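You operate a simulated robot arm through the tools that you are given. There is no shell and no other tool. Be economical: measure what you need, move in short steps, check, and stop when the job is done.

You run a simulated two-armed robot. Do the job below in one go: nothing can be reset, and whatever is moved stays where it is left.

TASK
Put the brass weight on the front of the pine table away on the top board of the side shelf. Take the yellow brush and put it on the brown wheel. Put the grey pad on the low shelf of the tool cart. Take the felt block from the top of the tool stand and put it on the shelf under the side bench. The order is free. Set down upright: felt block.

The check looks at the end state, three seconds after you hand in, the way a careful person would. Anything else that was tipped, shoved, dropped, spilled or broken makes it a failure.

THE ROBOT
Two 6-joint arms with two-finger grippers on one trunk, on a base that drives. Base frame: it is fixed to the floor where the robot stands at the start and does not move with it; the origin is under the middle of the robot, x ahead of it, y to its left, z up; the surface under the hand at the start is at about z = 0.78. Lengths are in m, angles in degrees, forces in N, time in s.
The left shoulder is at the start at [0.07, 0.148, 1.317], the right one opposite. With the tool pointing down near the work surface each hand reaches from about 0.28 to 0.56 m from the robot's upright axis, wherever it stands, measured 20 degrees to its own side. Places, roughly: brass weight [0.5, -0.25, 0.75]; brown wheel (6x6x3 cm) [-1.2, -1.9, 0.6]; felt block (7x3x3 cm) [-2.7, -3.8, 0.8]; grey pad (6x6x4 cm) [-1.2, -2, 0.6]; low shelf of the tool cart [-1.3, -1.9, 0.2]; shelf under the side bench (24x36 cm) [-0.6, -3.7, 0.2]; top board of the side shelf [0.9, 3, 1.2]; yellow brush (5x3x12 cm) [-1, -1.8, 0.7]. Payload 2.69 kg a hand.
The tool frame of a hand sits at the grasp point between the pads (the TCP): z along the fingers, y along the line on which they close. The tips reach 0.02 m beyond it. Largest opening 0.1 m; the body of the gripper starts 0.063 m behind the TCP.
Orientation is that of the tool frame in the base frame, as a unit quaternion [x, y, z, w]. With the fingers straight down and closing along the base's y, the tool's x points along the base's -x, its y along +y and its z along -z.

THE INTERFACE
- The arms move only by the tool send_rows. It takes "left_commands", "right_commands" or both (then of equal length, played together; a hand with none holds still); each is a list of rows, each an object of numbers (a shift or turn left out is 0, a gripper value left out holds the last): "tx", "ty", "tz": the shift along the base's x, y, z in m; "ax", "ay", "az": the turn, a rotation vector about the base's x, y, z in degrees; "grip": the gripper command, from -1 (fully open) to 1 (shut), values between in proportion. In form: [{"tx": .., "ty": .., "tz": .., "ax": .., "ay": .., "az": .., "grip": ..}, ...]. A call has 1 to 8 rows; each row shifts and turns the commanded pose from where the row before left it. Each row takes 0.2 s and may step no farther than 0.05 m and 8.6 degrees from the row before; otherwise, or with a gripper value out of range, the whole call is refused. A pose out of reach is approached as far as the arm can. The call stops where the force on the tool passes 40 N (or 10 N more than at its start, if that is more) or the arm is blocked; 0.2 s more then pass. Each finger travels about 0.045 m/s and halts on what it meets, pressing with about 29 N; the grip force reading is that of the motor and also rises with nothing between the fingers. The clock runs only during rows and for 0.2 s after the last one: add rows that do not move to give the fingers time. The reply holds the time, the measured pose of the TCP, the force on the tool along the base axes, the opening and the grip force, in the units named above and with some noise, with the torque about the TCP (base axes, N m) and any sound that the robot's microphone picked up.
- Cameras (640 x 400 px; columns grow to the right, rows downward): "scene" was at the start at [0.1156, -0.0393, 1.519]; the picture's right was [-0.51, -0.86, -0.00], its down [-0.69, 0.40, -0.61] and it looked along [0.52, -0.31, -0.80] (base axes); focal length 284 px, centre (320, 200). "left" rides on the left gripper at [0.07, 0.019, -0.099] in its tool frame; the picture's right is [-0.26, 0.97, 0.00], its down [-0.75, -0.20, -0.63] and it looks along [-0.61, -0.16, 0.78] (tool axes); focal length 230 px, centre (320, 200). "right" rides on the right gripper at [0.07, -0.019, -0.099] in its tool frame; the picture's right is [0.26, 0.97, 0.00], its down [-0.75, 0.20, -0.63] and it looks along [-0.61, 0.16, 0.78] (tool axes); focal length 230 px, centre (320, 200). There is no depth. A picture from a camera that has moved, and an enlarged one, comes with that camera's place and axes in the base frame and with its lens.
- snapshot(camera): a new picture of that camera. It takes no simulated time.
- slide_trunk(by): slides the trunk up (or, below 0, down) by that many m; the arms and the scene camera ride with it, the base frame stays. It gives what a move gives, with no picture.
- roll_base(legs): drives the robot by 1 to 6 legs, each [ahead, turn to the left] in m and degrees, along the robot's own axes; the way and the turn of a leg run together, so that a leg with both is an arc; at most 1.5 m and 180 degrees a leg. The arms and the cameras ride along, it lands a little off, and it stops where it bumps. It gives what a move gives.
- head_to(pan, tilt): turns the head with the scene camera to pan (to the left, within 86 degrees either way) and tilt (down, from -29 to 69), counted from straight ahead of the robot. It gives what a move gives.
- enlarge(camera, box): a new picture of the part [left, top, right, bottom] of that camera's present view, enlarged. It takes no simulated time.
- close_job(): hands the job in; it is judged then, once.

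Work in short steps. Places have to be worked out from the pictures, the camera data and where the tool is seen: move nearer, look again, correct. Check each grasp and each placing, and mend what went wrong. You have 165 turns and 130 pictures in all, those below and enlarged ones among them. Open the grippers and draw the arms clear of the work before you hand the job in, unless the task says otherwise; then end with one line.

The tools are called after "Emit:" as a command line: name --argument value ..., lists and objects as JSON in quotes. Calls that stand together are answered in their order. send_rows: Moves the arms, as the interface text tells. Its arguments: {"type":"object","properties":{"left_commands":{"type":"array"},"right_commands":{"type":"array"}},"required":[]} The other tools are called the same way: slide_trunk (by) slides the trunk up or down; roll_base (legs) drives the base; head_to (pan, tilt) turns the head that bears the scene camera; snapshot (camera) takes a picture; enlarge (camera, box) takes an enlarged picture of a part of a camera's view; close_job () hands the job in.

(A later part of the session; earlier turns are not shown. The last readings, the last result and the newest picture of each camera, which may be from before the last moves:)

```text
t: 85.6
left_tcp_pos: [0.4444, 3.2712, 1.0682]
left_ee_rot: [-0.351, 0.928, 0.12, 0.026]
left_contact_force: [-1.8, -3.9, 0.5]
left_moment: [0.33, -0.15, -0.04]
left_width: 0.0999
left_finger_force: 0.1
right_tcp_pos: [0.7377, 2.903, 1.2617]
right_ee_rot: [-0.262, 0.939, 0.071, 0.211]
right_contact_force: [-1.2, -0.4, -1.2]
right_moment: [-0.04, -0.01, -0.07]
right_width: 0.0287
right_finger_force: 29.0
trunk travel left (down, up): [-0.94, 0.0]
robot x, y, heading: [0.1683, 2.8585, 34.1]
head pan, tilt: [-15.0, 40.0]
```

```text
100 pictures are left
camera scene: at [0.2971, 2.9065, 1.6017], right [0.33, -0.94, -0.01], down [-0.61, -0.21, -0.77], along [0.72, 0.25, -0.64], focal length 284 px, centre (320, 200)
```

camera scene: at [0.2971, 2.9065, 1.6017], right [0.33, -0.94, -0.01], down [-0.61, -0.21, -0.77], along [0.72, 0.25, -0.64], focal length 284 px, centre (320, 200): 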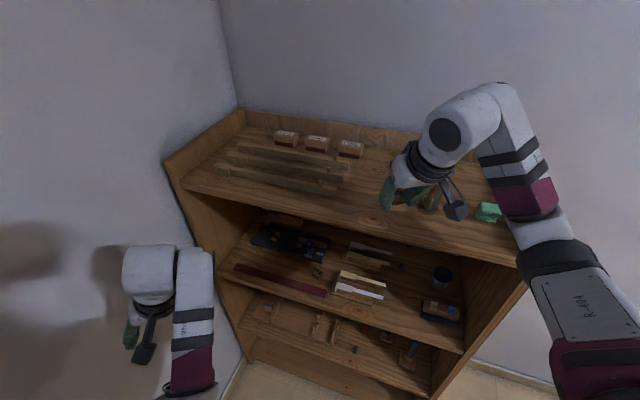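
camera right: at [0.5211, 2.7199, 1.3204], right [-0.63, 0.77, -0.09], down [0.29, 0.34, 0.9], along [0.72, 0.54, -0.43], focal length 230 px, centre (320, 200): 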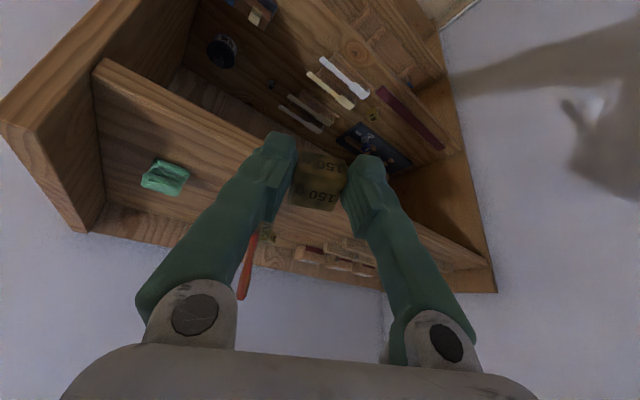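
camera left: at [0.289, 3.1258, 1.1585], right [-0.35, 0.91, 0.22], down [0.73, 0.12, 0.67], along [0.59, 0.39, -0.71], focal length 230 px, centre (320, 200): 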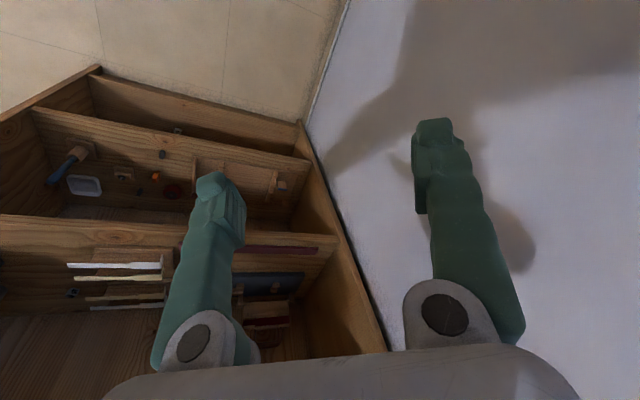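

The left hand shows a light force of 4 N, so it is probably touching the wall. I'll draw it away from the wall.

Emit:
send_rows --left_commands '[{"ty": -0.03}, {"ty": -0.03, "tx": 0.01}, {"ty": -0.03, "tx": 0.01}, {}]'

```text
t: 86.2
left_tcp_pos: [0.4244, 3.2994, 1.0757]
left_ee_rot: [-0.38, 0.903, 0.2, 0.026]
left_contact_force: [0.0, -0.7, 0.0]
left_moment: [0.0, 0.0, 0.0]
left_width: 0.1
left_finger_force: 0.0
left hand out of reach, approached as far as the arm can: row 1, 2, 3
right_tcp_pos: [0.7374, 2.9072, 1.2612]
right_ee_rot: [-0.264, 0.939, 0.069, 0.21]
right_contact_force: [0.0, -1.0, -1.1]
right_moment: [0.01, 0.01, -0.02]
right_width: 0.0289
right_finger_force: 29.1
trunk travel left (down, up): [-0.94, 0.0]
robot x, y, heading: [0.173, 2.8604, 34.2]
head pan, tilt: [-15.0, 40.0]
stopped in row 3 (left hand): the arm was blocked; the commanded pose is now the measured one
```

The left arm is near a fold limit. I'll move it up and outward-right, where it has freedom.

Emit:
send_rows --left_commands '[{"tz": 0.03, "tx": 0.02}, {"tz": 0.03, "tx": 0.02, "ty": -0.01}, {"tx": 0.03, "ty": -0.02}, {"tx": 0.02, "ty": -0.03}, {}]'

Emit:
snapshot --camera "scene"

```text
t: 87.6
left_tcp_pos: [0.5123, 3.2782, 1.1042]
left_ee_rot: [-0.402, 0.887, 0.228, 0.022]
left_contact_force: [0.2, -0.4, 0.5]
left_moment: [-0.02, 0.01, -0.01]
left_width: 0.0999
left_finger_force: 0.0
left hand out of reach, approached as far as the arm can: row 1, 2
right_tcp_pos: [0.7361, 2.9089, 1.261]
right_ee_rot: [-0.265, 0.939, 0.07, 0.21]
right_contact_force: [0.4, 0.1, -2.5]
right_moment: [0.01, 0.05, 0.0]
right_width: 0.029
right_finger_force: 28.9
trunk travel left (down, up): [-0.94, 0.0]
robot x, y, heading: [0.172, 2.8579, 34.2]
head pan, tilt: [-15.0, 40.0]
stopped in row 5 (left hand): the arm was blocked; the commanded pose is now the measured one
```

```text
99 pictures are left
camera scene: at [0.2952, 2.9135, 1.6017], right [0.33, -0.94, 0.0], down [-0.61, -0.21, -0.77], along [0.72, 0.25, -0.64], focal length 284 px, centre (320, 200)
```

scene: 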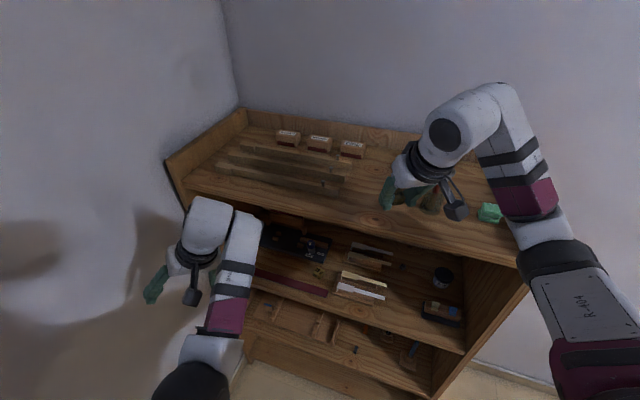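

The left fingers lean 25° toward the wall. I'll bring the tool back to vertical, moving inward.

Emit:
send_rows --left_commands '[{"ax": -7.6, "ay": -2.6}, {"ax": -7.6, "ay": -2.6}, {"ax": -7.6, "ay": -2.6}, {"ty": -0.03}, {"ty": -0.03}, {}]'

```text
t: 89.0
left_tcp_pos: [0.5436, 3.2228, 1.072]
left_ee_rot: [-0.411, 0.911, 0.017, 0.003]
left_contact_force: [0.2, 0.4, -0.8]
left_moment: [-0.02, 0.0, 0.01]
left_width: 0.1
left_finger_force: 0.2
left hand out of reach, approached as far as the arm can: row 1, 2, 3, 4, 5
right_tcp_pos: [0.7357, 2.9093, 1.2621]
right_ee_rot: [-0.264, 0.939, 0.068, 0.21]
right_contact_force: [-0.1, 1.3, -1.0]
right_moment: [-0.01, 0.03, 0.01]
right_width: 0.0286
right_finger_force: 29.3
trunk travel left (down, up): [-0.94, 0.0]
robot x, y, heading: [0.1761, 2.8609, 34.3]
head pan, tilt: [-15.0, 40.0]
```

Emit:
send_rows --left_commands '[{"ty": -0.035, "tx": 0.01}, {"ty": -0.035}, {"ty": -0.035}, {}]'

Emit:
snapshot --camera "left"

```text
t: 90.2
left_tcp_pos: [0.5562, 3.2133, 1.0715]
left_ee_rot: [-0.445, 0.894, 0.054, 0.005]
left_contact_force: [0.0, 1.1, 0.3]
left_moment: [0.01, 0.03, -0.02]
left_width: 0.1
left_finger_force: 0.0
left hand out of reach, approached as far as the arm can: row 2, 3
right_tcp_pos: [0.7362, 2.9084, 1.2611]
right_ee_rot: [-0.264, 0.939, 0.069, 0.21]
right_contact_force: [0.1, 1.1, -0.7]
right_moment: [-0.01, 0.03, 0.0]
right_width: 0.0288
right_finger_force: 29.3
trunk travel left (down, up): [-0.94, 0.0]
robot x, y, heading: [0.1698, 2.8555, 34.3]
head pan, tilt: [-15.0, 40.0]
stopped in row 4 (left hand): the arm was blocked; the commanded pose is now the measured one
```

```text
98 pictures are left
camera left: at [0.5011, 3.1589, 1.1668], right [-0.61, 0.78, 0.1], down [0.64, 0.41, 0.65], along [0.47, 0.47, -0.75], focal length 230 px, centre (320, 200)
```

left: 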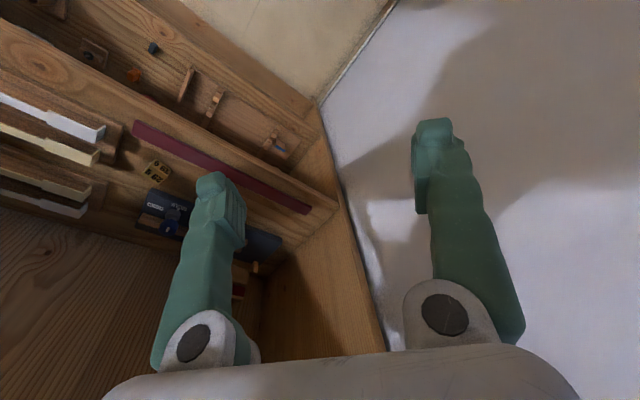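

The wall is near y ≈ 3.49, so the left hand is clear. I'll move 10 cm ahead.

Emit:
roll_base --legs '[[0.1, 0]]'

Emit:
snapshot --camera "scene"

Emit:
snapshot --camera "right"

```text
t: 91.9
left_tcp_pos: [0.5893, 3.2967, 1.0861]
left_ee_rot: [-0.478, 0.872, 0.1, 0.021]
left_contact_force: [-0.8, -0.1, 1.3]
left_moment: [-0.01, -0.01, 0.0]
left_width: 0.0998
left_finger_force: 0.0
right_tcp_pos: [0.7802, 2.9385, 1.2753]
right_ee_rot: [-0.265, 0.933, 0.076, 0.23]
right_contact_force: [-0.8, 2.2, -0.7]
right_moment: [-0.15, 0.08, -0.03]
right_width: 0.0289
right_finger_force: 28.9
trunk travel left (down, up): [-0.94, 0.0]
robot x, y, heading: [0.2499, 2.9141, 34.1]
head pan, tilt: [-15.0, 40.0]
stopped in leg 1: the robot was blocked; the commanded pose is now the measured one
```

```text
97 pictures are left
camera scene: at [0.3726, 2.9649, 1.6024], right [0.33, -0.95, 0.0], down [-0.61, -0.21, -0.77], along [0.73, 0.25, -0.64], focal length 284 px, centre (320, 200)
```

scene: 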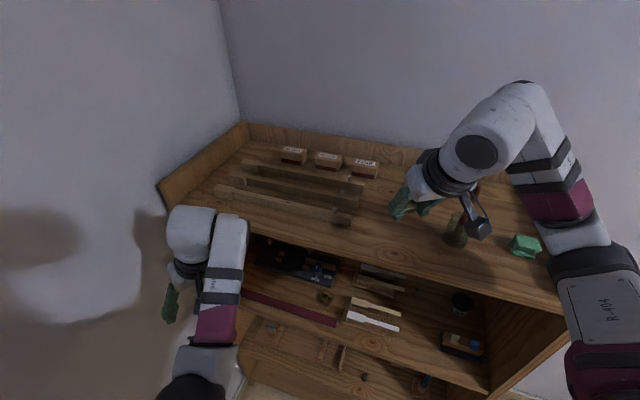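

```text
96 pictures are left
camera right: at [0.6972, 2.8639, 1.3293], right [-0.71, 0.7, -0.1], down [0.21, 0.35, 0.91], along [0.67, 0.62, -0.4], focal length 230 px, centre (320, 200)
```

right: 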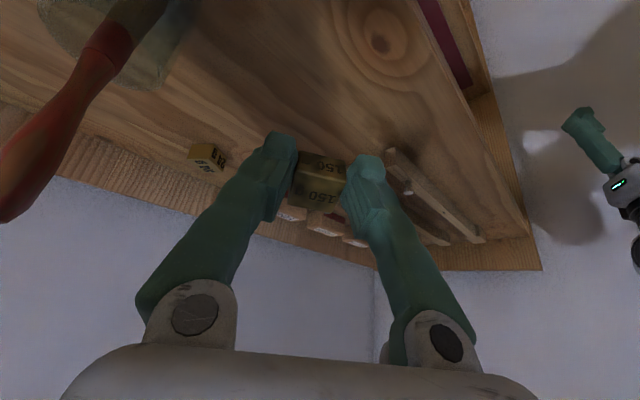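

The board's front edge is near x ≈ 0.72 and the hand is at [0.78, 2.94], already 6 cm inside it, with the glass 10 cm off. I'll lower with a little forward shift and bring the tool nearer to level.

Emit:
send_rows --right_commands '[{"tx": 0.01, "ty": 0.008, "tz": -0.015, "ax": -3.4, "ay": 5}, {"tx": 0.01, "ty": 0.008, "tz": -0.015, "ax": -3.4, "ay": 5}, {"tz": -0.01}, {}]'

Emit:
snapshot --camera "right"

Emit:
enlarge --camera "scene" --box '[340, 130, 560, 290]'

```text
t: 92.9
left_tcp_pos: [0.5943, 3.3003, 1.0802]
left_ee_rot: [-0.477, 0.872, 0.105, 0.027]
left_contact_force: [0.3, 0.0, 0.2]
left_moment: [0.0, 0.02, 0.0]
left_width: 0.1
left_finger_force: 0.1
right_tcp_pos: [0.8259, 2.9216, 1.2061]
right_ee_rot: [-0.27, 0.953, 0.041, 0.133]
right_contact_force: [5.1, -5.5, 26.0]
right_moment: [-0.11, -0.06, -0.06]
right_width: 0.0288
right_finger_force: 29.5
right hand out of reach, approached as far as the arm can: row 1, 2
trunk travel left (down, up): [-0.94, 0.0]
robot x, y, heading: [0.2526, 2.915, 34.0]
head pan, tilt: [-15.0, 40.0]
```

```text
95 pictures are left
camera right: at [0.7564, 2.8551, 1.2808], right [-0.72, 0.69, -0.06], down [0.36, 0.45, 0.81], along [0.59, 0.56, -0.58], focal length 230 px, centre (320, 200)
```

right: 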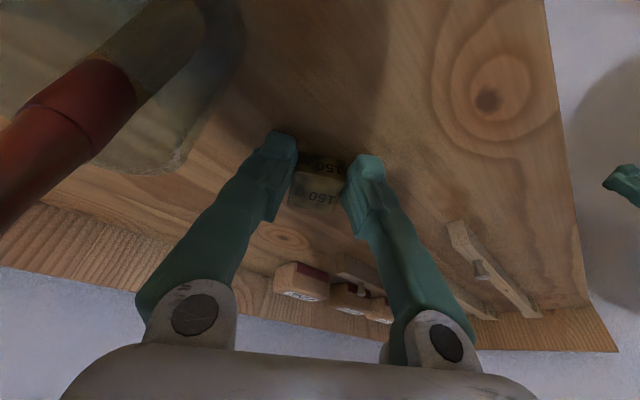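

```text
2.50 times, centred on (450, 210) of scene
camera zoom: at [0.3734, 2.9662, 1.6027], right [0.33, -0.95, 0.0], down [-0.61, -0.21, -0.77], along [0.73, 0.25, -0.64], focal length 709 px, centre (-5, 175)
```

zoom: 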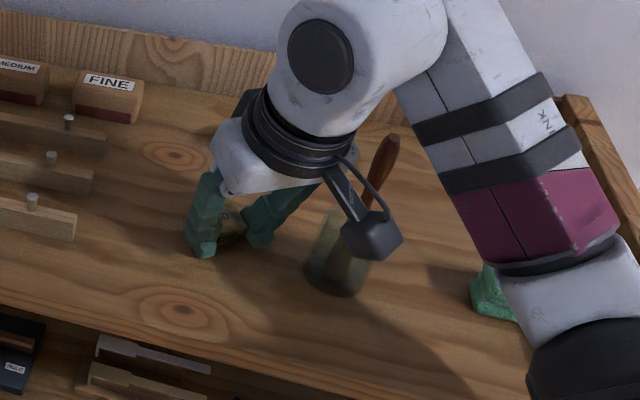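

The cube is pressing on the board (26 N) at [0.826, 2.922]. I'll ease off the load and open only to about 45 mm because the glass is close on the right.

Emit:
send_rows --right_commands '[{"tz": 0.004}, {"grip": 0.1}, {}, {}]'

Emit:
snapshot --camera "right"

```text
t: 93.9
left_tcp_pos: [0.5939, 3.2994, 1.0822]
left_ee_rot: [-0.477, 0.873, 0.096, 0.016]
left_contact_force: [-0.8, -1.1, -0.6]
left_moment: [0.0, -0.01, 0.01]
left_width: 0.0999
left_finger_force: 0.1
right_tcp_pos: [0.8306, 2.9216, 1.2059]
right_ee_rot: [-0.27, 0.953, 0.041, 0.128]
right_contact_force: [0.1, 0.4, 0.2]
right_moment: [-0.03, 0.02, 0.03]
right_width: 0.0452
right_finger_force: 0.1
trunk travel left (down, up): [-0.94, 0.0]
robot x, y, heading: [0.2538, 2.9167, 34.2]
head pan, tilt: [-15.0, 40.0]
```

```text
93 pictures are left
camera right: at [0.7591, 2.8566, 1.2818], right [-0.72, 0.69, -0.06], down [0.37, 0.46, 0.81], along [0.59, 0.56, -0.59], focal length 230 px, centre (320, 200)
```

right: 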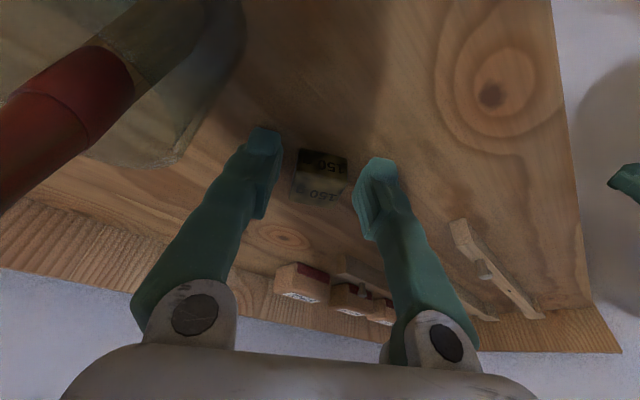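

The cube is standing flat and free. I'll raise and retilt, reversing the way in: first up, then back and away from the glass.

Emit:
send_rows --right_commands '[{"tz": 0.015, "tx": -0.004, "ax": 2.2, "ay": -3.3}, {"tz": 0.015, "tx": -0.004, "ax": 2.2, "ay": -3.3}, {"tz": 0.015, "tx": -0.004, "ax": 2.2, "ay": -3.3}, {"tz": 0.01, "tx": -0.01}, {}]'

Emit:
snapshot --camera "right"

```text
t: 95.1
left_tcp_pos: [0.5939, 3.2997, 1.0843]
left_ee_rot: [-0.477, 0.874, 0.097, 0.017]
left_contact_force: [0.3, -1.7, -0.6]
left_moment: [-0.01, 0.0, 0.0]
left_width: 0.1001
left_finger_force: 0.1
right_tcp_pos: [0.8077, 2.9227, 1.2604]
right_ee_rot: [-0.265, 0.935, 0.072, 0.226]
right_contact_force: [0.8, -0.1, -0.2]
right_moment: [-0.01, 0.02, 0.01]
right_width: 0.0451
right_finger_force: 0.1
trunk travel left (down, up): [-0.94, 0.0]
robot x, y, heading: [0.2554, 2.9146, 34.0]
head pan, tilt: [-15.0, 40.0]
```

```text
92 pictures are left
camera right: at [0.7253, 2.8491, 1.3155], right [-0.71, 0.7, -0.1], down [0.22, 0.36, 0.91], along [0.67, 0.62, -0.41], focal length 230 px, centre (320, 200)
```

right: 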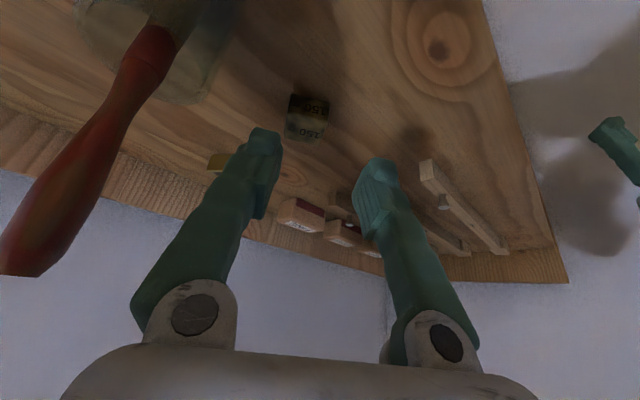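

The hand is up and clear. A small left turn takes the gripper away from the brush before backing out.

Emit:
roll_base --legs '[[0, 6], [-0.12, 0]]'

Emit:
snapshot --camera "scene"

```text
t: 96.9
left_tcp_pos: [0.4681, 3.2623, 1.08]
left_ee_rot: [-0.522, 0.847, 0.097, 0.008]
left_contact_force: [-0.5, 1.9, 1.0]
left_moment: [-0.06, 0.01, 0.02]
left_width: 0.0999
left_finger_force: 0.0
right_tcp_pos: [0.721, 2.91, 1.2558]
right_ee_rot: [-0.314, 0.921, 0.082, 0.216]
right_contact_force: [0.0, 0.1, -0.1]
right_moment: [-0.02, 0.0, -0.06]
right_width: 0.045
right_finger_force: 0.0
trunk travel left (down, up): [-0.94, 0.0]
robot x, y, heading: [0.158, 2.8369, 40.2]
head pan, tilt: [-15.0, 40.0]
```

```text
91 pictures are left
camera scene: at [0.2916, 2.9141, 1.6009], right [0.43, -0.91, 0.0], down [-0.59, -0.28, -0.76], along [0.69, 0.32, -0.65], focal length 284 px, centre (320, 200)
```

scene: 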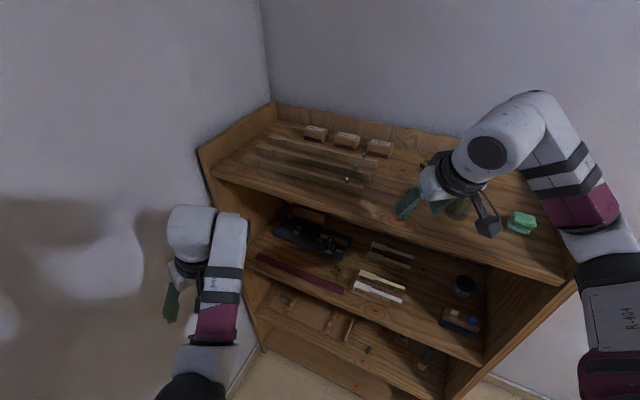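

The weight stands on the board and the glass and brush are undisturbed. I'll back out the way I came in, then face -x.

Emit:
roll_base --legs '[[-0.1, 0], [0, 42], [-0.62, 0]]'

Emit:
head_to --pan -50 --tilt 30

Emit:
snapshot --camera "scene"

```text
t: 103.0
left_tcp_pos: [-0.0563, 2.6775, 1.0836]
left_ee_rot: [0.793, -0.602, -0.096, 0.023]
left_contact_force: [-0.7, -0.4, -0.9]
left_moment: [0.01, -0.03, 0.03]
left_width: 0.1
left_finger_force: 0.1
right_tcp_pos: [0.3662, 2.5867, 1.2589]
right_ee_rot: [-0.625, 0.744, 0.158, 0.175]
right_contact_force: [-0.7, 0.5, 1.0]
right_moment: [-0.02, -0.01, -0.04]
right_width: 0.0451
right_finger_force: 0.0
trunk travel left (down, up): [-0.94, 0.0]
robot x, y, heading: [0.0102, 2.1672, 82.5]
head pan, tilt: [-15.0, 40.0]
```

```text
t: 104.0
left_tcp_pos: [-0.0577, 2.6756, 1.0841]
left_ee_rot: [0.793, -0.601, -0.098, 0.022]
left_contact_force: [-0.3, -0.6, 0.4]
left_moment: [-0.01, 0.03, 0.0]
left_width: 0.1001
left_finger_force: 0.2
right_tcp_pos: [0.3664, 2.5842, 1.2603]
right_ee_rot: [-0.625, 0.744, 0.158, 0.176]
right_contact_force: [-0.2, 0.6, 0.1]
right_moment: [0.03, -0.01, 0.02]
right_width: 0.045
right_finger_force: 0.0
trunk travel left (down, up): [-0.94, 0.0]
robot x, y, heading: [0.0063, 2.1633, 82.6]
head pan, tilt: [-50.0, 30.0]
```

```text
90 pictures are left
camera scene: at [0.0894, 2.2633, 1.6171], right [0.54, -0.84, 0.0], down [-0.42, -0.27, -0.87], along [0.73, 0.47, -0.5], focal length 284 px, centre (320, 200)
```

scene: 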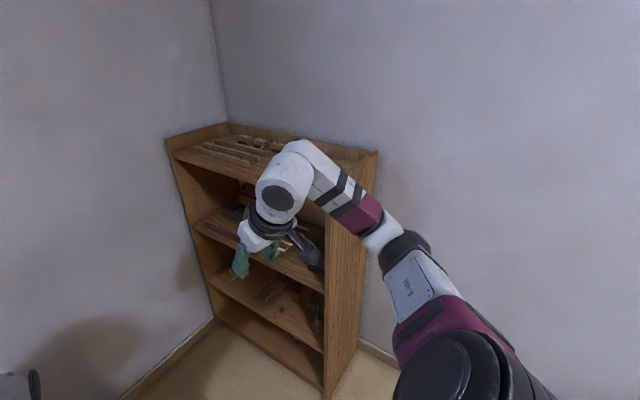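

I'll turn to face -x and drive back along the clear corridor.

Emit:
roll_base --legs '[[0, 97], [1.2, 0], [0, 55], [1.05, 0], [0, 35]]'

Emit:
head_to --pan 20 --tilt 40

Emit:
snapshot --camera "scene"

```text
t: 123.3
left_tcp_pos: [-1.7076, 0.8469, 1.0851]
left_ee_rot: [0.552, 0.828, 0.027, 0.095]
left_contact_force: [0.4, 0.1, 0.1]
left_moment: [0.03, 0.0, 0.01]
left_width: 0.0997
left_finger_force: 0.0
right_tcp_pos: [-2.139, 0.888, 1.2608]
right_ee_rot: [0.706, 0.667, -0.166, 0.17]
right_contact_force: [0.0, 0.5, 0.0]
right_moment: [0.0, -0.04, -0.01]
right_width: 0.0448
right_finger_force: 0.0
trunk travel left (down, up): [-0.94, 0.0]
robot x, y, heading: [-1.8297, 1.3475, -90.6]
head pan, tilt: [-50.0, 30.0]
```

```text
t: 124.7
left_tcp_pos: [-1.7076, 0.847, 1.0847]
left_ee_rot: [0.553, 0.827, 0.029, 0.095]
left_contact_force: [-0.3, 0.7, 0.6]
left_moment: [-0.02, -0.02, -0.01]
left_width: 0.1
left_finger_force: 0.2
right_tcp_pos: [-2.1395, 0.8857, 1.2603]
right_ee_rot: [0.706, 0.667, -0.167, 0.169]
right_contact_force: [0.5, 0.3, -0.3]
right_moment: [0.02, -0.02, 0.01]
right_width: 0.0453
right_finger_force: 0.1
trunk travel left (down, up): [-0.94, 0.0]
robot x, y, heading: [-1.826, 1.345, -90.9]
head pan, tilt: [20.0, 40.0]
```

```text
89 pictures are left
camera scene: at [-1.8002, 1.2129, 1.6018], right [-0.94, -0.33, 0.0], down [-0.21, 0.61, -0.77], along [0.25, -0.72, -0.64], focal length 284 px, centre (320, 200)
```

scene: 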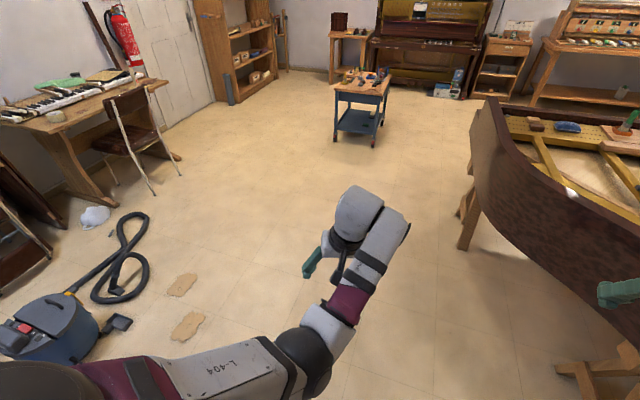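

The corridor is clear. The cart top spans about x -1.45…-0.95, starting at y ≈ -1.69. I'll drive to about 0.8 m north of it and look.

Emit:
roll_base --legs '[[1.2, 0], [0, 28], [1.0, 0], [0, -26]]'

Emit:
head_to --pan -5 --tilt 45

Emit:
snapshot --camera "scene"

```text
t: 138.3
left_tcp_pos: [-1.244, -1.2237, 1.0826]
left_ee_rot: [0.537, 0.838, 0.03, 0.093]
left_contact_force: [-0.2, -0.5, 0.4]
left_moment: [0.03, 0.02, 0.01]
left_width: 0.1001
left_finger_force: 0.0
right_tcp_pos: [-1.6771, -1.1978, 1.2611]
right_ee_rot: [0.693, 0.681, -0.164, 0.171]
right_contact_force: [-0.3, 0.3, 0.1]
right_moment: [0.0, 0.01, 0.0]
right_width: 0.0452
right_finger_force: 0.0
trunk travel left (down, up): [-0.94, 0.0]
robot x, y, heading: [-1.3828, -0.7302, -88.5]
head pan, tilt: [20.0, 40.0]
```

```text
t: 139.2
left_tcp_pos: [-1.2459, -1.2225, 1.0819]
left_ee_rot: [0.538, 0.837, 0.03, 0.094]
left_contact_force: [-0.1, 0.0, 0.0]
left_moment: [0.0, 0.02, -0.01]
left_width: 0.1
left_finger_force: 0.1
right_tcp_pos: [-1.6802, -1.1985, 1.2619]
right_ee_rot: [0.694, 0.68, -0.163, 0.171]
right_contact_force: [-0.5, 0.4, 0.1]
right_moment: [0.0, -0.04, 0.01]
right_width: 0.0451
right_finger_force: 0.1
trunk travel left (down, up): [-0.94, 0.0]
robot x, y, heading: [-1.3898, -0.729, -88.7]
head pan, tilt: [-5.0, 45.0]
```

```text
88 pictures are left
camera scene: at [-1.3904, -0.8625, 1.5945], right [-1.0, 0.06, 0.0], down [0.04, 0.71, -0.71], along [-0.04, -0.71, -0.71], focal length 284 px, centre (320, 200)
```

scene: 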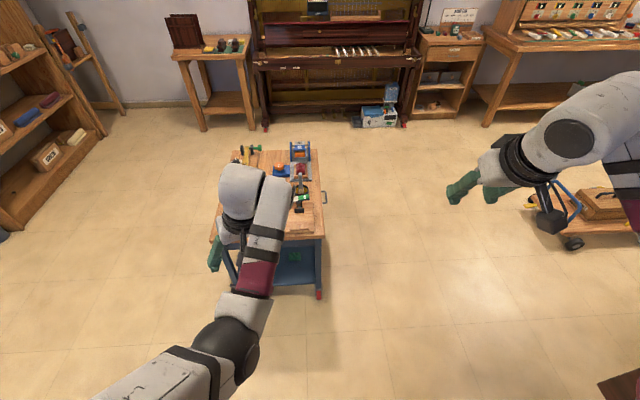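

The cart top is at z ≈ 0.6, x -1.43…-0.97, y -1.62…-2.28. The left arm hides it, so I'll turn the base right and look left.

Emit:
roll_base --legs '[[0, -45]]'

Emit:
head_to --pan 50 --tilt 40

Emit:
snapshot --camera "scene"

```text
t: 141.7
left_tcp_pos: [-1.6363, -1.1765, 1.0808]
left_ee_rot: [0.818, 0.567, -0.007, 0.096]
left_contact_force: [-0.6, -0.7, -0.2]
left_moment: [0.02, 0.02, 0.02]
left_width: 0.1002
left_finger_force: 0.0
right_tcp_pos: [-1.9267, -0.8527, 1.2623]
right_ee_rot: [0.902, 0.36, -0.217, 0.096]
right_contact_force: [0.8, 0.9, -0.3]
right_moment: [0.02, 0.01, 0.03]
right_width: 0.045
right_finger_force: 0.1
trunk travel left (down, up): [-0.94, 0.0]
robot x, y, heading: [-1.384, -0.7303, -134.3]
head pan, tilt: [-5.0, 45.0]
```

```text
t: 142.9
left_tcp_pos: [-1.6351, -1.1779, 1.0815]
left_ee_rot: [0.818, 0.567, -0.007, 0.098]
left_contact_force: [0.0, 0.8, 0.2]
left_moment: [0.02, 0.03, 0.03]
left_width: 0.1
left_finger_force: 0.0
right_tcp_pos: [-1.926, -0.8494, 1.2602]
right_ee_rot: [0.902, 0.36, -0.216, 0.095]
right_contact_force: [-0.1, -0.4, 0.1]
right_moment: [0.03, -0.05, -0.06]
right_width: 0.0451
right_finger_force: 0.0
trunk travel left (down, up): [-0.94, 0.0]
robot x, y, heading: [-1.3884, -0.734, -133.9]
head pan, tilt: [50.0, 40.0]
```

```text
87 pictures are left
camera scene: at [-1.4119, -0.8522, 1.6017], right [-0.99, -0.1, 0.0], down [-0.07, 0.64, -0.77], along [0.08, -0.76, -0.64], focal length 284 px, centre (320, 200)
```

scene: 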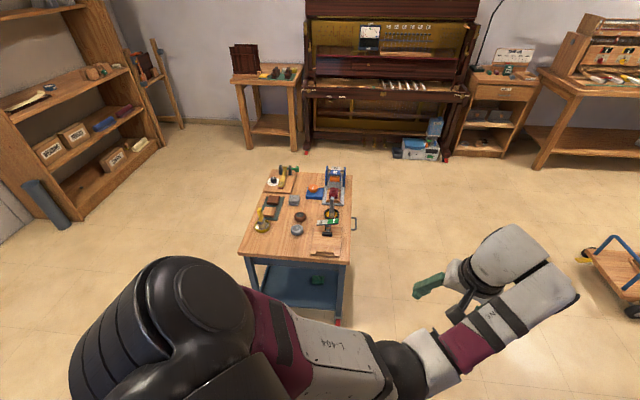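

Emit:
enlarge --camera "scene" --box '[230, 155, 366, 240]'

Emit:
enlarge --camera "scene" --box '[240, 240, 360, 315]'

```text
4.71 times, centred on (298, 198) of scene
camera zoom: at [-1.4119, -0.8522, 1.6017], right [-0.99, -0.1, 0.0], down [-0.07, 0.64, -0.77], along [0.08, -0.76, -0.64], focal length 1334 px, centre (424, 212)
```

zoom: 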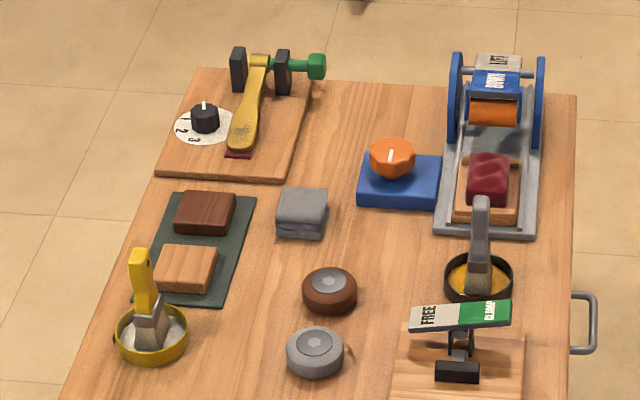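

```text
5.33 times, centred on (300, 278) of scene
camera zoom: at [-1.4119, -0.8522, 1.6017], right [-0.99, -0.1, 0.0], down [-0.07, 0.64, -0.77], along [0.08, -0.76, -0.64], focal length 1512 px, centre (427, -213)
```

zoom: 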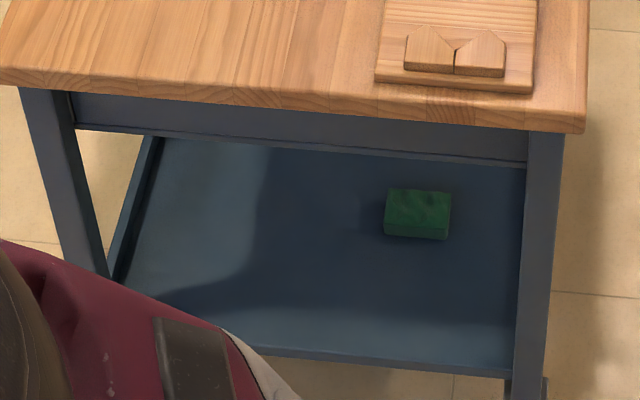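

From the enlarged view the objects are at: brown wheel [-1.204, -1.878], yellow brush [-1.027, -1.802] standing in a dish, grey pad [-1.154, -2.0], and a green sponge on the low shelf. The east side gives the best reach, so I'll go round to x ≈ -0.32 and face -x.

Emit:
roll_base --legs '[[0, 107], [1.2, 0], [0, -63], [0.68, 0], [0, -90]]'

Emit:
head_to --pan 0 --tilt 45

Emit:
snapshot --camera "scene"

```text
t: 163.4
left_tcp_pos: [-0.8127, -2.0485, 1.0799]
left_ee_rot: [0.977, 0.191, -0.045, 0.085]
left_contact_force: [0.5, -0.7, 0.8]
left_moment: [-0.01, -0.07, -0.02]
left_width: 0.1001
left_finger_force: 0.2
right_tcp_pos: [-0.7707, -1.6155, 1.2612]
right_ee_rot: [0.971, -0.031, -0.237, 0.0]
right_contact_force: [-0.5, -0.6, 0.7]
right_moment: [0.01, 0.04, -0.03]
right_width: 0.045
right_finger_force: 0.1
trunk travel left (down, up): [-0.94, 0.0]
robot x, y, heading: [-0.3132, -1.9287, 179.0]
head pan, tilt: [50.0, 40.0]
```

```text
t: 164.6
left_tcp_pos: [-0.8119, -2.0486, 1.0792]
left_ee_rot: [0.977, 0.192, -0.043, 0.086]
left_contact_force: [0.2, 0.4, -0.4]
left_moment: [0.0, 0.0, 0.0]
left_width: 0.0999
left_finger_force: 0.2
right_tcp_pos: [-0.7698, -1.614, 1.2616]
right_ee_rot: [0.971, -0.031, -0.237, 0.001]
right_contact_force: [-0.4, 0.3, 0.3]
right_moment: [-0.01, -0.02, 0.02]
right_width: 0.045
right_finger_force: 0.0
trunk travel left (down, up): [-0.94, 0.0]
robot x, y, heading: [-0.3155, -1.9298, 179.1]
head pan, tilt: [0.0, 45.0]
```

```text
84 pictures are left
camera scene: at [-0.445, -1.9268, 1.5945], right [0.02, 1.0, 0.0], down [0.71, -0.01, -0.71], along [-0.71, 0.01, -0.71], focal length 284 px, centre (320, 200)
```

scene: 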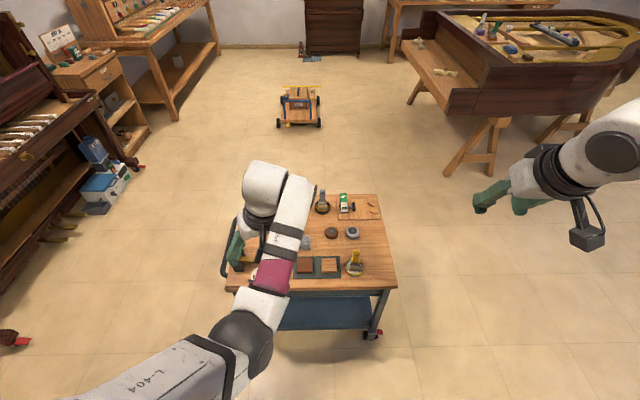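

The left arm hangs over the cart. I'll swing it out to the robot's left, south of the cart, turning it with the motion.

Emit:
send_rows --left_commands '[{"tx": 0.02, "ty": -0.042, "az": 5}, {"tx": 0.02, "ty": -0.042, "az": 5}, {"tx": 0.025, "ty": -0.042, "az": 5}, {"tx": 0.025, "ty": -0.042, "az": 5}, {"tx": 0.025, "ty": -0.042, "az": 5}, {"tx": 0.025, "ty": -0.042, "az": 5}, {"tx": 0.025, "ty": -0.042, "az": 5}, {"tx": 0.025, "ty": -0.04, "az": 5}]'

Emit:
snapshot --camera "scene"

```text
t: 166.4
left_tcp_pos: [-0.6557, -2.3733, 0.9933]
left_ee_rot: [0.852, 0.515, -0.011, 0.095]
left_contact_force: [-0.2, -1.1, -0.4]
left_moment: [0.02, -0.05, -0.04]
left_width: 0.1003
left_finger_force: 0.1
left hand out of reach, approached as far as the arm can: row 1, 2, 3, 4, 5
right_tcp_pos: [-0.7677, -1.6165, 1.2621]
right_ee_rot: [0.971, -0.03, -0.238, 0.0]
right_contact_force: [-0.1, -0.5, 0.2]
right_moment: [-0.03, 0.02, 0.01]
right_width: 0.0451
right_finger_force: 0.0
trunk travel left (down, up): [-0.94, 0.0]
robot x, y, heading: [-0.3116, -1.9292, 178.9]
head pan, tilt: [0.0, 45.0]
```

```text
83 pictures are left
camera scene: at [-0.4429, -1.93, 1.5947], right [0.02, 1.0, 0.0], down [0.71, -0.01, -0.71], along [-0.71, 0.02, -0.71], focal length 284 px, centre (320, 200)
```

scene: 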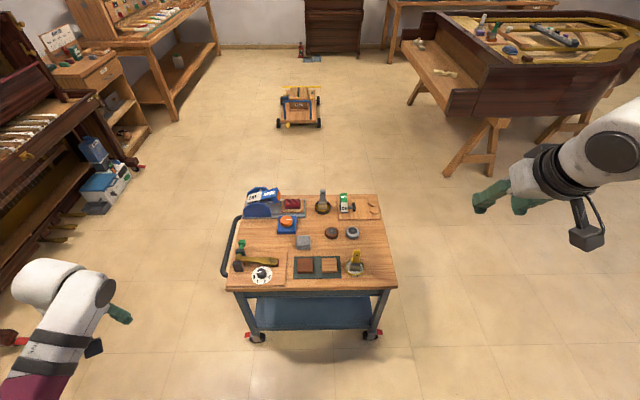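

Emit:
send_rows --left_commands '[{"tx": 0.035, "ty": -0.015, "az": 5}, {"tx": 0.035, "ty": -0.015, "az": 5}, {"tx": 0.035, "ty": -0.015, "az": 5}, {}]'

Emit:
enlarge --camera "scene" --box '[220, 180, 400, 292]'

```text
t: 167.4
left_tcp_pos: [-0.5511, -2.4152, 0.9938]
left_ee_rot: [0.777, 0.621, 0.001, 0.097]
left_contact_force: [0.3, 0.4, 0.2]
left_moment: [-0.01, 0.0, 0.01]
left_width: 0.0998
left_finger_force: 0.2
right_tcp_pos: [-0.771, -1.6134, 1.2619]
right_ee_rot: [0.971, -0.032, -0.237, 0.001]
right_contact_force: [-0.1, 0.5, -0.2]
right_moment: [-0.01, -0.05, -0.01]
right_width: 0.0452
right_finger_force: 0.1
trunk travel left (down, up): [-0.94, 0.0]
robot x, y, heading: [-0.3121, -1.9266, 178.7]
head pan, tilt: [0.0, 45.0]
```

```text
3.56 times, centred on (310, 236) of scene
camera zoom: at [-0.4461, -1.9255, 1.5944], right [0.02, 1.0, 0.0], down [0.71, -0.02, -0.71], along [-0.71, 0.01, -0.71], focal length 1008 px, centre (356, 72)
```

zoom: 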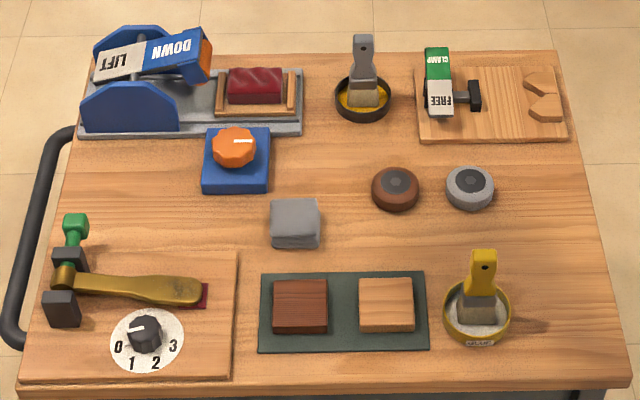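

This view gives: wheel [-1.215, -1.87], pad [-1.16, -1.99], brush [-1.045, -1.787] with its handle (3 cm wide along y) up to z ≈ 0.72. I'll drive 25 cm ahead and lower the trunk by 0.38.

Emit:
roll_base --legs '[[0.25, 0]]'

Emit:
slide_trunk --by -0.38

Emit:
snapshot --camera "right"

Emit:
snapshot --camera "scene"

```text
t: 169.2
left_tcp_pos: [-0.7984, -2.4119, 0.9951]
left_ee_rot: [0.777, 0.622, 0.0, 0.096]
left_contact_force: [-0.8, 0.4, -0.3]
left_moment: [0.01, 0.02, 0.01]
left_width: 0.1
left_finger_force: 0.1
right_tcp_pos: [-1.0187, -1.6112, 1.2636]
right_ee_rot: [0.971, -0.031, -0.239, 0.001]
right_contact_force: [-0.6, -0.7, 1.1]
right_moment: [0.0, -0.01, 0.0]
right_width: 0.0449
right_finger_force: 0.0
trunk travel left (down, up): [-0.94, 0.0]
robot x, y, heading: [-0.5654, -1.9231, 179.0]
head pan, tilt: [0.0, 45.0]
```

```text
t: 172.9
left_tcp_pos: [-0.7994, -2.4114, 0.6137]
left_ee_rot: [0.777, 0.621, 0.001, 0.097]
left_contact_force: [0.2, -0.2, -0.2]
left_moment: [0.02, -0.04, 0.0]
left_width: 0.0997
left_finger_force: 0.0
right_tcp_pos: [-1.0211, -1.6102, 0.8817]
right_ee_rot: [0.971, -0.03, -0.237, 0.001]
right_contact_force: [-0.7, 0.3, 0.0]
right_moment: [0.01, 0.02, 0.0]
right_width: 0.045
right_finger_force: 0.0
trunk travel left (down, up): [-0.56, 0.38]
robot x, y, heading: [-0.5648, -1.9239, 178.6]
head pan, tilt: [0.0, 45.0]
```

```text
81 pictures are left
camera right: at [-0.9136, -1.5977, 0.936], right [0.17, -0.98, -0.1], down [-0.39, -0.16, 0.91], along [-0.91, -0.12, -0.41], focal length 230 px, centre (320, 200)
```

right: 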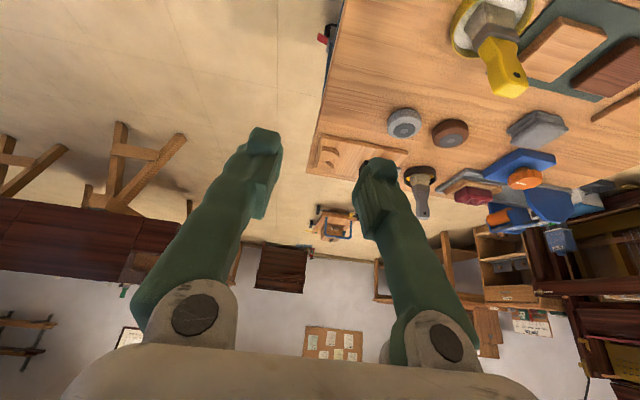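

```text
80 pictures are left
camera scene: at [-0.6955, -1.9222, 1.2145], right [0.02, 1.0, 0.0], down [0.71, -0.01, -0.71], along [-0.71, 0.01, -0.71], focal length 284 px, centre (320, 200)
```

scene: 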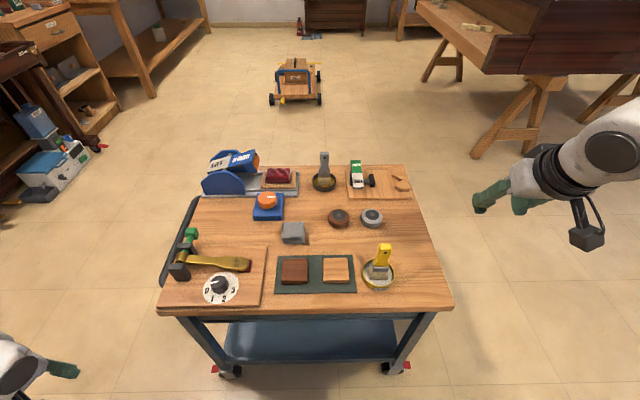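

The hand is tilted 27°. I'll move it over the brush with the gripper opened.

Emit:
send_rows --right_commands '[{"ty": -0.044, "grip": -0.6}, {"ty": -0.044}, {"ty": -0.044}, {"ty": -0.044}, {"tz": -0.03}, {"tz": -0.03}, {}]'

Emit:
snapshot --camera "right"

Emit:
enlarge --camera "scene" --box '[300, 180, 480, 292]'

```text
t: 174.5
left_tcp_pos: [-0.801, -2.411, 0.6124]
left_ee_rot: [0.777, 0.622, 0.001, 0.097]
left_contact_force: [0.5, 0.0, 0.5]
left_moment: [-0.03, 0.01, 0.02]
left_width: 0.0999
left_finger_force: 0.1
right_tcp_pos: [-1.0378, -1.6699, 0.7626]
right_ee_rot: [0.971, -0.03, -0.238, 0.001]
right_contact_force: [-0.4, 0.4, 0.4]
right_moment: [-0.03, 0.02, 0.01]
right_width: 0.0802
right_finger_force: 0.0
right hand out of reach, approached as far as the arm can: row 1, 2, 3, 4
trunk travel left (down, up): [-0.56, 0.38]
robot x, y, heading: [-0.5681, -1.9256, 178.7]
head pan, tilt: [0.0, 45.0]
```

```text
79 pictures are left
camera right: at [-0.9308, -1.6563, 0.8167], right [0.17, -0.98, -0.1], down [-0.39, -0.16, 0.91], along [-0.91, -0.12, -0.41], focal length 230 px, centre (320, 200)
```

right: 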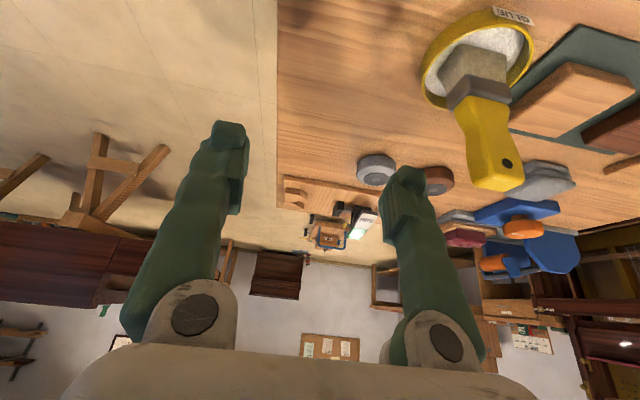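

```text
3.56 times, centred on (390, 236) of scene
camera zoom: at [-0.6955, -1.9223, 1.2145], right [0.02, 1.0, 0.0], down [0.71, -0.01, -0.71], along [-0.71, 0.01, -0.71], focal length 1008 px, centre (71, 72)
```

zoom: 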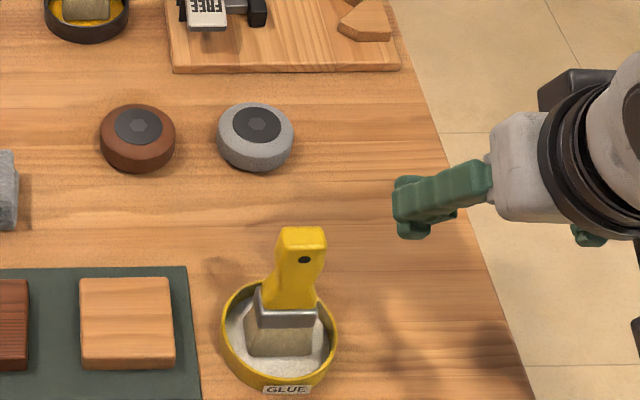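

The hand was limited in its inward motion while high. Brush refined: [-1.042, -1.778]. Now that it's lower I'll try moving inward again, staying clear of the handle.

Emit:
send_rows --right_commands '[{"ty": -0.015, "tz": 0.01}, {"ty": -0.015, "tz": 0.01}, {}]'

```text
t: 175.3
left_tcp_pos: [-0.8012, -2.411, 0.6137]
left_ee_rot: [0.777, 0.622, 0.001, 0.097]
left_contact_force: [-0.3, 0.2, -0.5]
left_moment: [-0.02, 0.0, -0.01]
left_width: 0.1001
left_finger_force: 0.0
right_tcp_pos: [-1.0371, -1.7001, 0.7818]
right_ee_rot: [0.971, -0.03, -0.238, 0.002]
right_contact_force: [-0.7, 1.2, 0.5]
right_moment: [0.01, -0.02, -0.01]
right_width: 0.0802
right_finger_force: 0.0
trunk travel left (down, up): [-0.56, 0.38]
robot x, y, heading: [-0.5625, -1.9241, 179.1]
head pan, tilt: [0.0, 45.0]
```

Emit:
send_rows --right_commands '[{"ty": -0.026, "tz": 0.003}, {"ty": -0.026, "tz": 0.003}, {"ty": -0.026}, {}]'

Emit:
snapshot --camera "right"

```text
t: 176.3
left_tcp_pos: [-0.8003, -2.4119, 0.6137]
left_ee_rot: [0.777, 0.622, 0.001, 0.097]
left_contact_force: [-0.2, 1.2, -0.2]
left_moment: [0.04, 0.0, -0.02]
left_width: 0.0999
left_finger_force: 0.1
right_tcp_pos: [-1.0583, -1.7432, 0.7625]
right_ee_rot: [0.971, -0.03, -0.238, 0.003]
right_contact_force: [0.0, -0.2, 0.1]
right_moment: [-0.02, 0.01, 0.02]
right_width: 0.0799
right_finger_force: 0.1
right hand out of reach, approached as far as the arm can: row 1, 2, 3
trunk travel left (down, up): [-0.56, 0.38]
robot x, y, heading: [-0.5612, -1.9237, 179.3]
head pan, tilt: [0.0, 45.0]
```

```text
77 pictures are left
camera right: at [-0.9499, -1.7302, 0.8179], right [0.17, -0.98, -0.1], down [-0.38, -0.16, 0.91], along [-0.91, -0.12, -0.4], focal length 230 px, centre (320, 200)
```

right: 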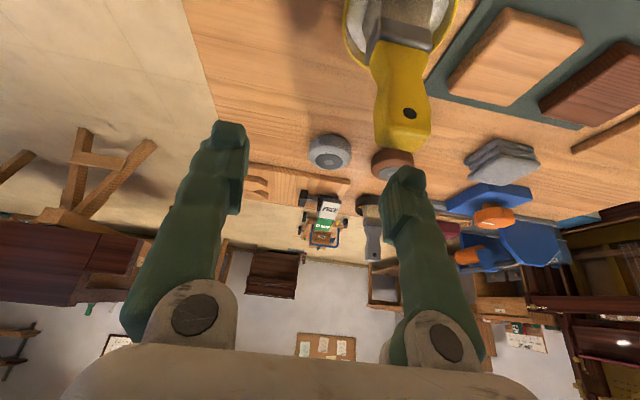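

The arm folds too tightly this low. I'll raise the trunk 12 cm, which lifts the hand clear, and then centre over the brush with more vertical offset.

Emit:
slide_trunk --by 0.14

Emit:
send_rows --right_commands '[{"tz": -0.03}, {"tz": -0.03}, {"tz": -0.02}, {"ty": -0.018, "tx": 0.008}, {"ty": -0.017, "tx": 0.008}, {}]'

Emit:
snapshot --camera "right"

```text
t: 178.0
left_tcp_pos: [-0.8004, -2.4114, 0.754]
left_ee_rot: [0.777, 0.622, 0.001, 0.097]
left_contact_force: [-0.2, -0.4, -0.3]
left_moment: [-0.01, 0.0, 0.0]
left_width: 0.0998
left_finger_force: 0.0
right_tcp_pos: [-1.0573, -1.7426, 0.9037]
right_ee_rot: [0.971, -0.031, -0.238, 0.001]
right_contact_force: [0.0, 0.2, 0.3]
right_moment: [0.01, 0.03, 0.01]
right_width: 0.0802
right_finger_force: 0.0
trunk travel left (down, up): [-0.7, 0.24]
robot x, y, heading: [-0.5669, -1.9213, 178.9]
head pan, tilt: [0.0, 45.0]
```

```text
t: 179.4
left_tcp_pos: [-0.8007, -2.4113, 0.7525]
left_ee_rot: [0.777, 0.621, 0.002, 0.097]
left_contact_force: [0.2, -0.8, -0.1]
left_moment: [0.01, 0.01, 0.03]
left_width: 0.1
left_finger_force: 0.0
right_tcp_pos: [-1.0383, -1.7232, 0.8443]
right_ee_rot: [0.971, -0.028, -0.237, 0.005]
right_contact_force: [0.1, -0.1, -0.1]
right_moment: [-0.01, -0.01, -0.01]
right_width: 0.0799
right_finger_force: 0.1
right hand out of reach, approached as far as the arm can: row 1, 2, 3, 4, 5
trunk travel left (down, up): [-0.7, 0.24]
robot x, y, heading: [-0.5681, -1.9269, 178.9]
head pan, tilt: [0.0, 45.0]
```

```text
76 pictures are left
camera right: at [-0.9311, -1.7093, 0.8975], right [0.18, -0.98, -0.1], down [-0.38, -0.16, 0.91], along [-0.91, -0.12, -0.4], focal length 230 px, centre (320, 200)
```

right: 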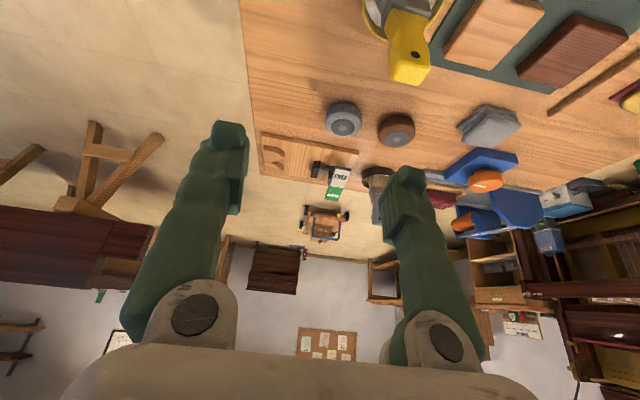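

The right arm works best about 20° to its own side, so the base should stand further south. I'll back up, shift 14 cm south and return.

Emit:
roll_base --legs '[[-0.25, 0], [0, 90], [0.14, 0], [0, -90], [0.24, 0]]'

Emit:
send_rows --right_commands '[{}, {}]'

Emit:
snapshot --camera "scene"

```text
t: 191.2
left_tcp_pos: [-0.7812, -2.5637, 0.7527]
left_ee_rot: [0.77, 0.631, 0.002, 0.096]
left_contact_force: [-0.6, -0.1, -0.7]
left_moment: [0.01, 0.01, -0.01]
left_width: 0.1
left_finger_force: 0.1
right_tcp_pos: [-1.036, -1.8818, 0.8432]
right_ee_rot: [0.971, -0.016, -0.238, 0.008]
right_contact_force: [0.4, 0.3, -0.4]
right_moment: [-0.01, 0.02, 0.03]
right_width: 0.0798
right_finger_force: 0.0
trunk travel left (down, up): [-0.7, 0.24]
robot x, y, heading: [-0.5584, -2.0697, -179.7]
head pan, tilt: [0.0, 45.0]
```

```text
t: 191.8
left_tcp_pos: [-0.7819, -2.5635, 0.7531]
left_ee_rot: [0.769, 0.631, 0.003, 0.097]
left_contact_force: [-0.5, 0.1, 0.2]
left_moment: [0.03, 0.0, -0.04]
left_width: 0.0999
left_finger_force: 0.0
right_tcp_pos: [-1.0373, -1.8813, 0.843]
right_ee_rot: [0.971, -0.017, -0.238, 0.007]
right_contact_force: [-0.3, -0.4, -0.8]
right_moment: [-0.01, 0.02, 0.02]
right_width: 0.08
right_finger_force: 0.0
trunk travel left (down, up): [-0.7, 0.24]
robot x, y, heading: [-0.5586, -2.0692, -179.5]
head pan, tilt: [0.0, 45.0]
```

```text
75 pictures are left
camera scene: at [-0.6893, -2.0716, 1.3545], right [-0.01, 1.0, 0.0], down [0.71, 0.0, -0.71], along [-0.71, 0.0, -0.71], focal length 284 px, centre (320, 200)
```

scene: 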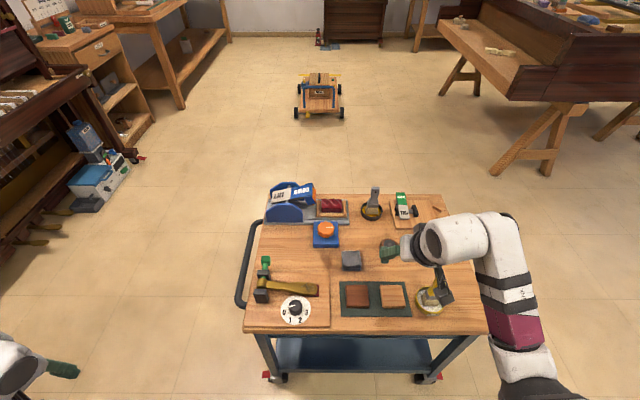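

Now I'll move the hand north over the brush and go down part-way.

Emit:
send_rows --right_commands '[{"ty": 0.035, "tx": -0.002}, {"ty": 0.035, "tx": -0.002}, {"ty": 0.033}, {"tz": -0.03}, {"tz": -0.03}, {}]'

Emit:
snapshot --camera "right"

```text
t: 193.2
left_tcp_pos: [-0.7814, -2.5637, 0.7541]
left_ee_rot: [0.769, 0.632, 0.003, 0.097]
left_contact_force: [0.3, 0.0, -0.3]
left_moment: [-0.02, 0.0, 0.0]
left_width: 0.0997
left_finger_force: 0.2
right_tcp_pos: [-1.0425, -1.7779, 0.783]
right_ee_rot: [0.971, -0.016, -0.238, 0.008]
right_contact_force: [0.7, 0.5, 0.3]
right_moment: [-0.01, 0.01, 0.03]
right_width: 0.0801
right_finger_force: 0.0
trunk travel left (down, up): [-0.7, 0.24]
robot x, y, heading: [-0.5572, -2.0695, -179.8]
head pan, tilt: [0.0, 45.0]
```

```text
74 pictures are left
camera right: at [-0.9344, -1.7612, 0.8379], right [0.2, -0.97, -0.1], down [-0.38, -0.17, 0.91], along [-0.9, -0.15, -0.4], focal length 230 px, centre (320, 200)
```

right: 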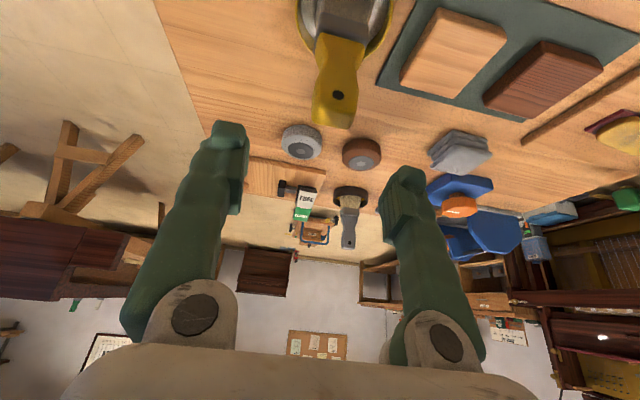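

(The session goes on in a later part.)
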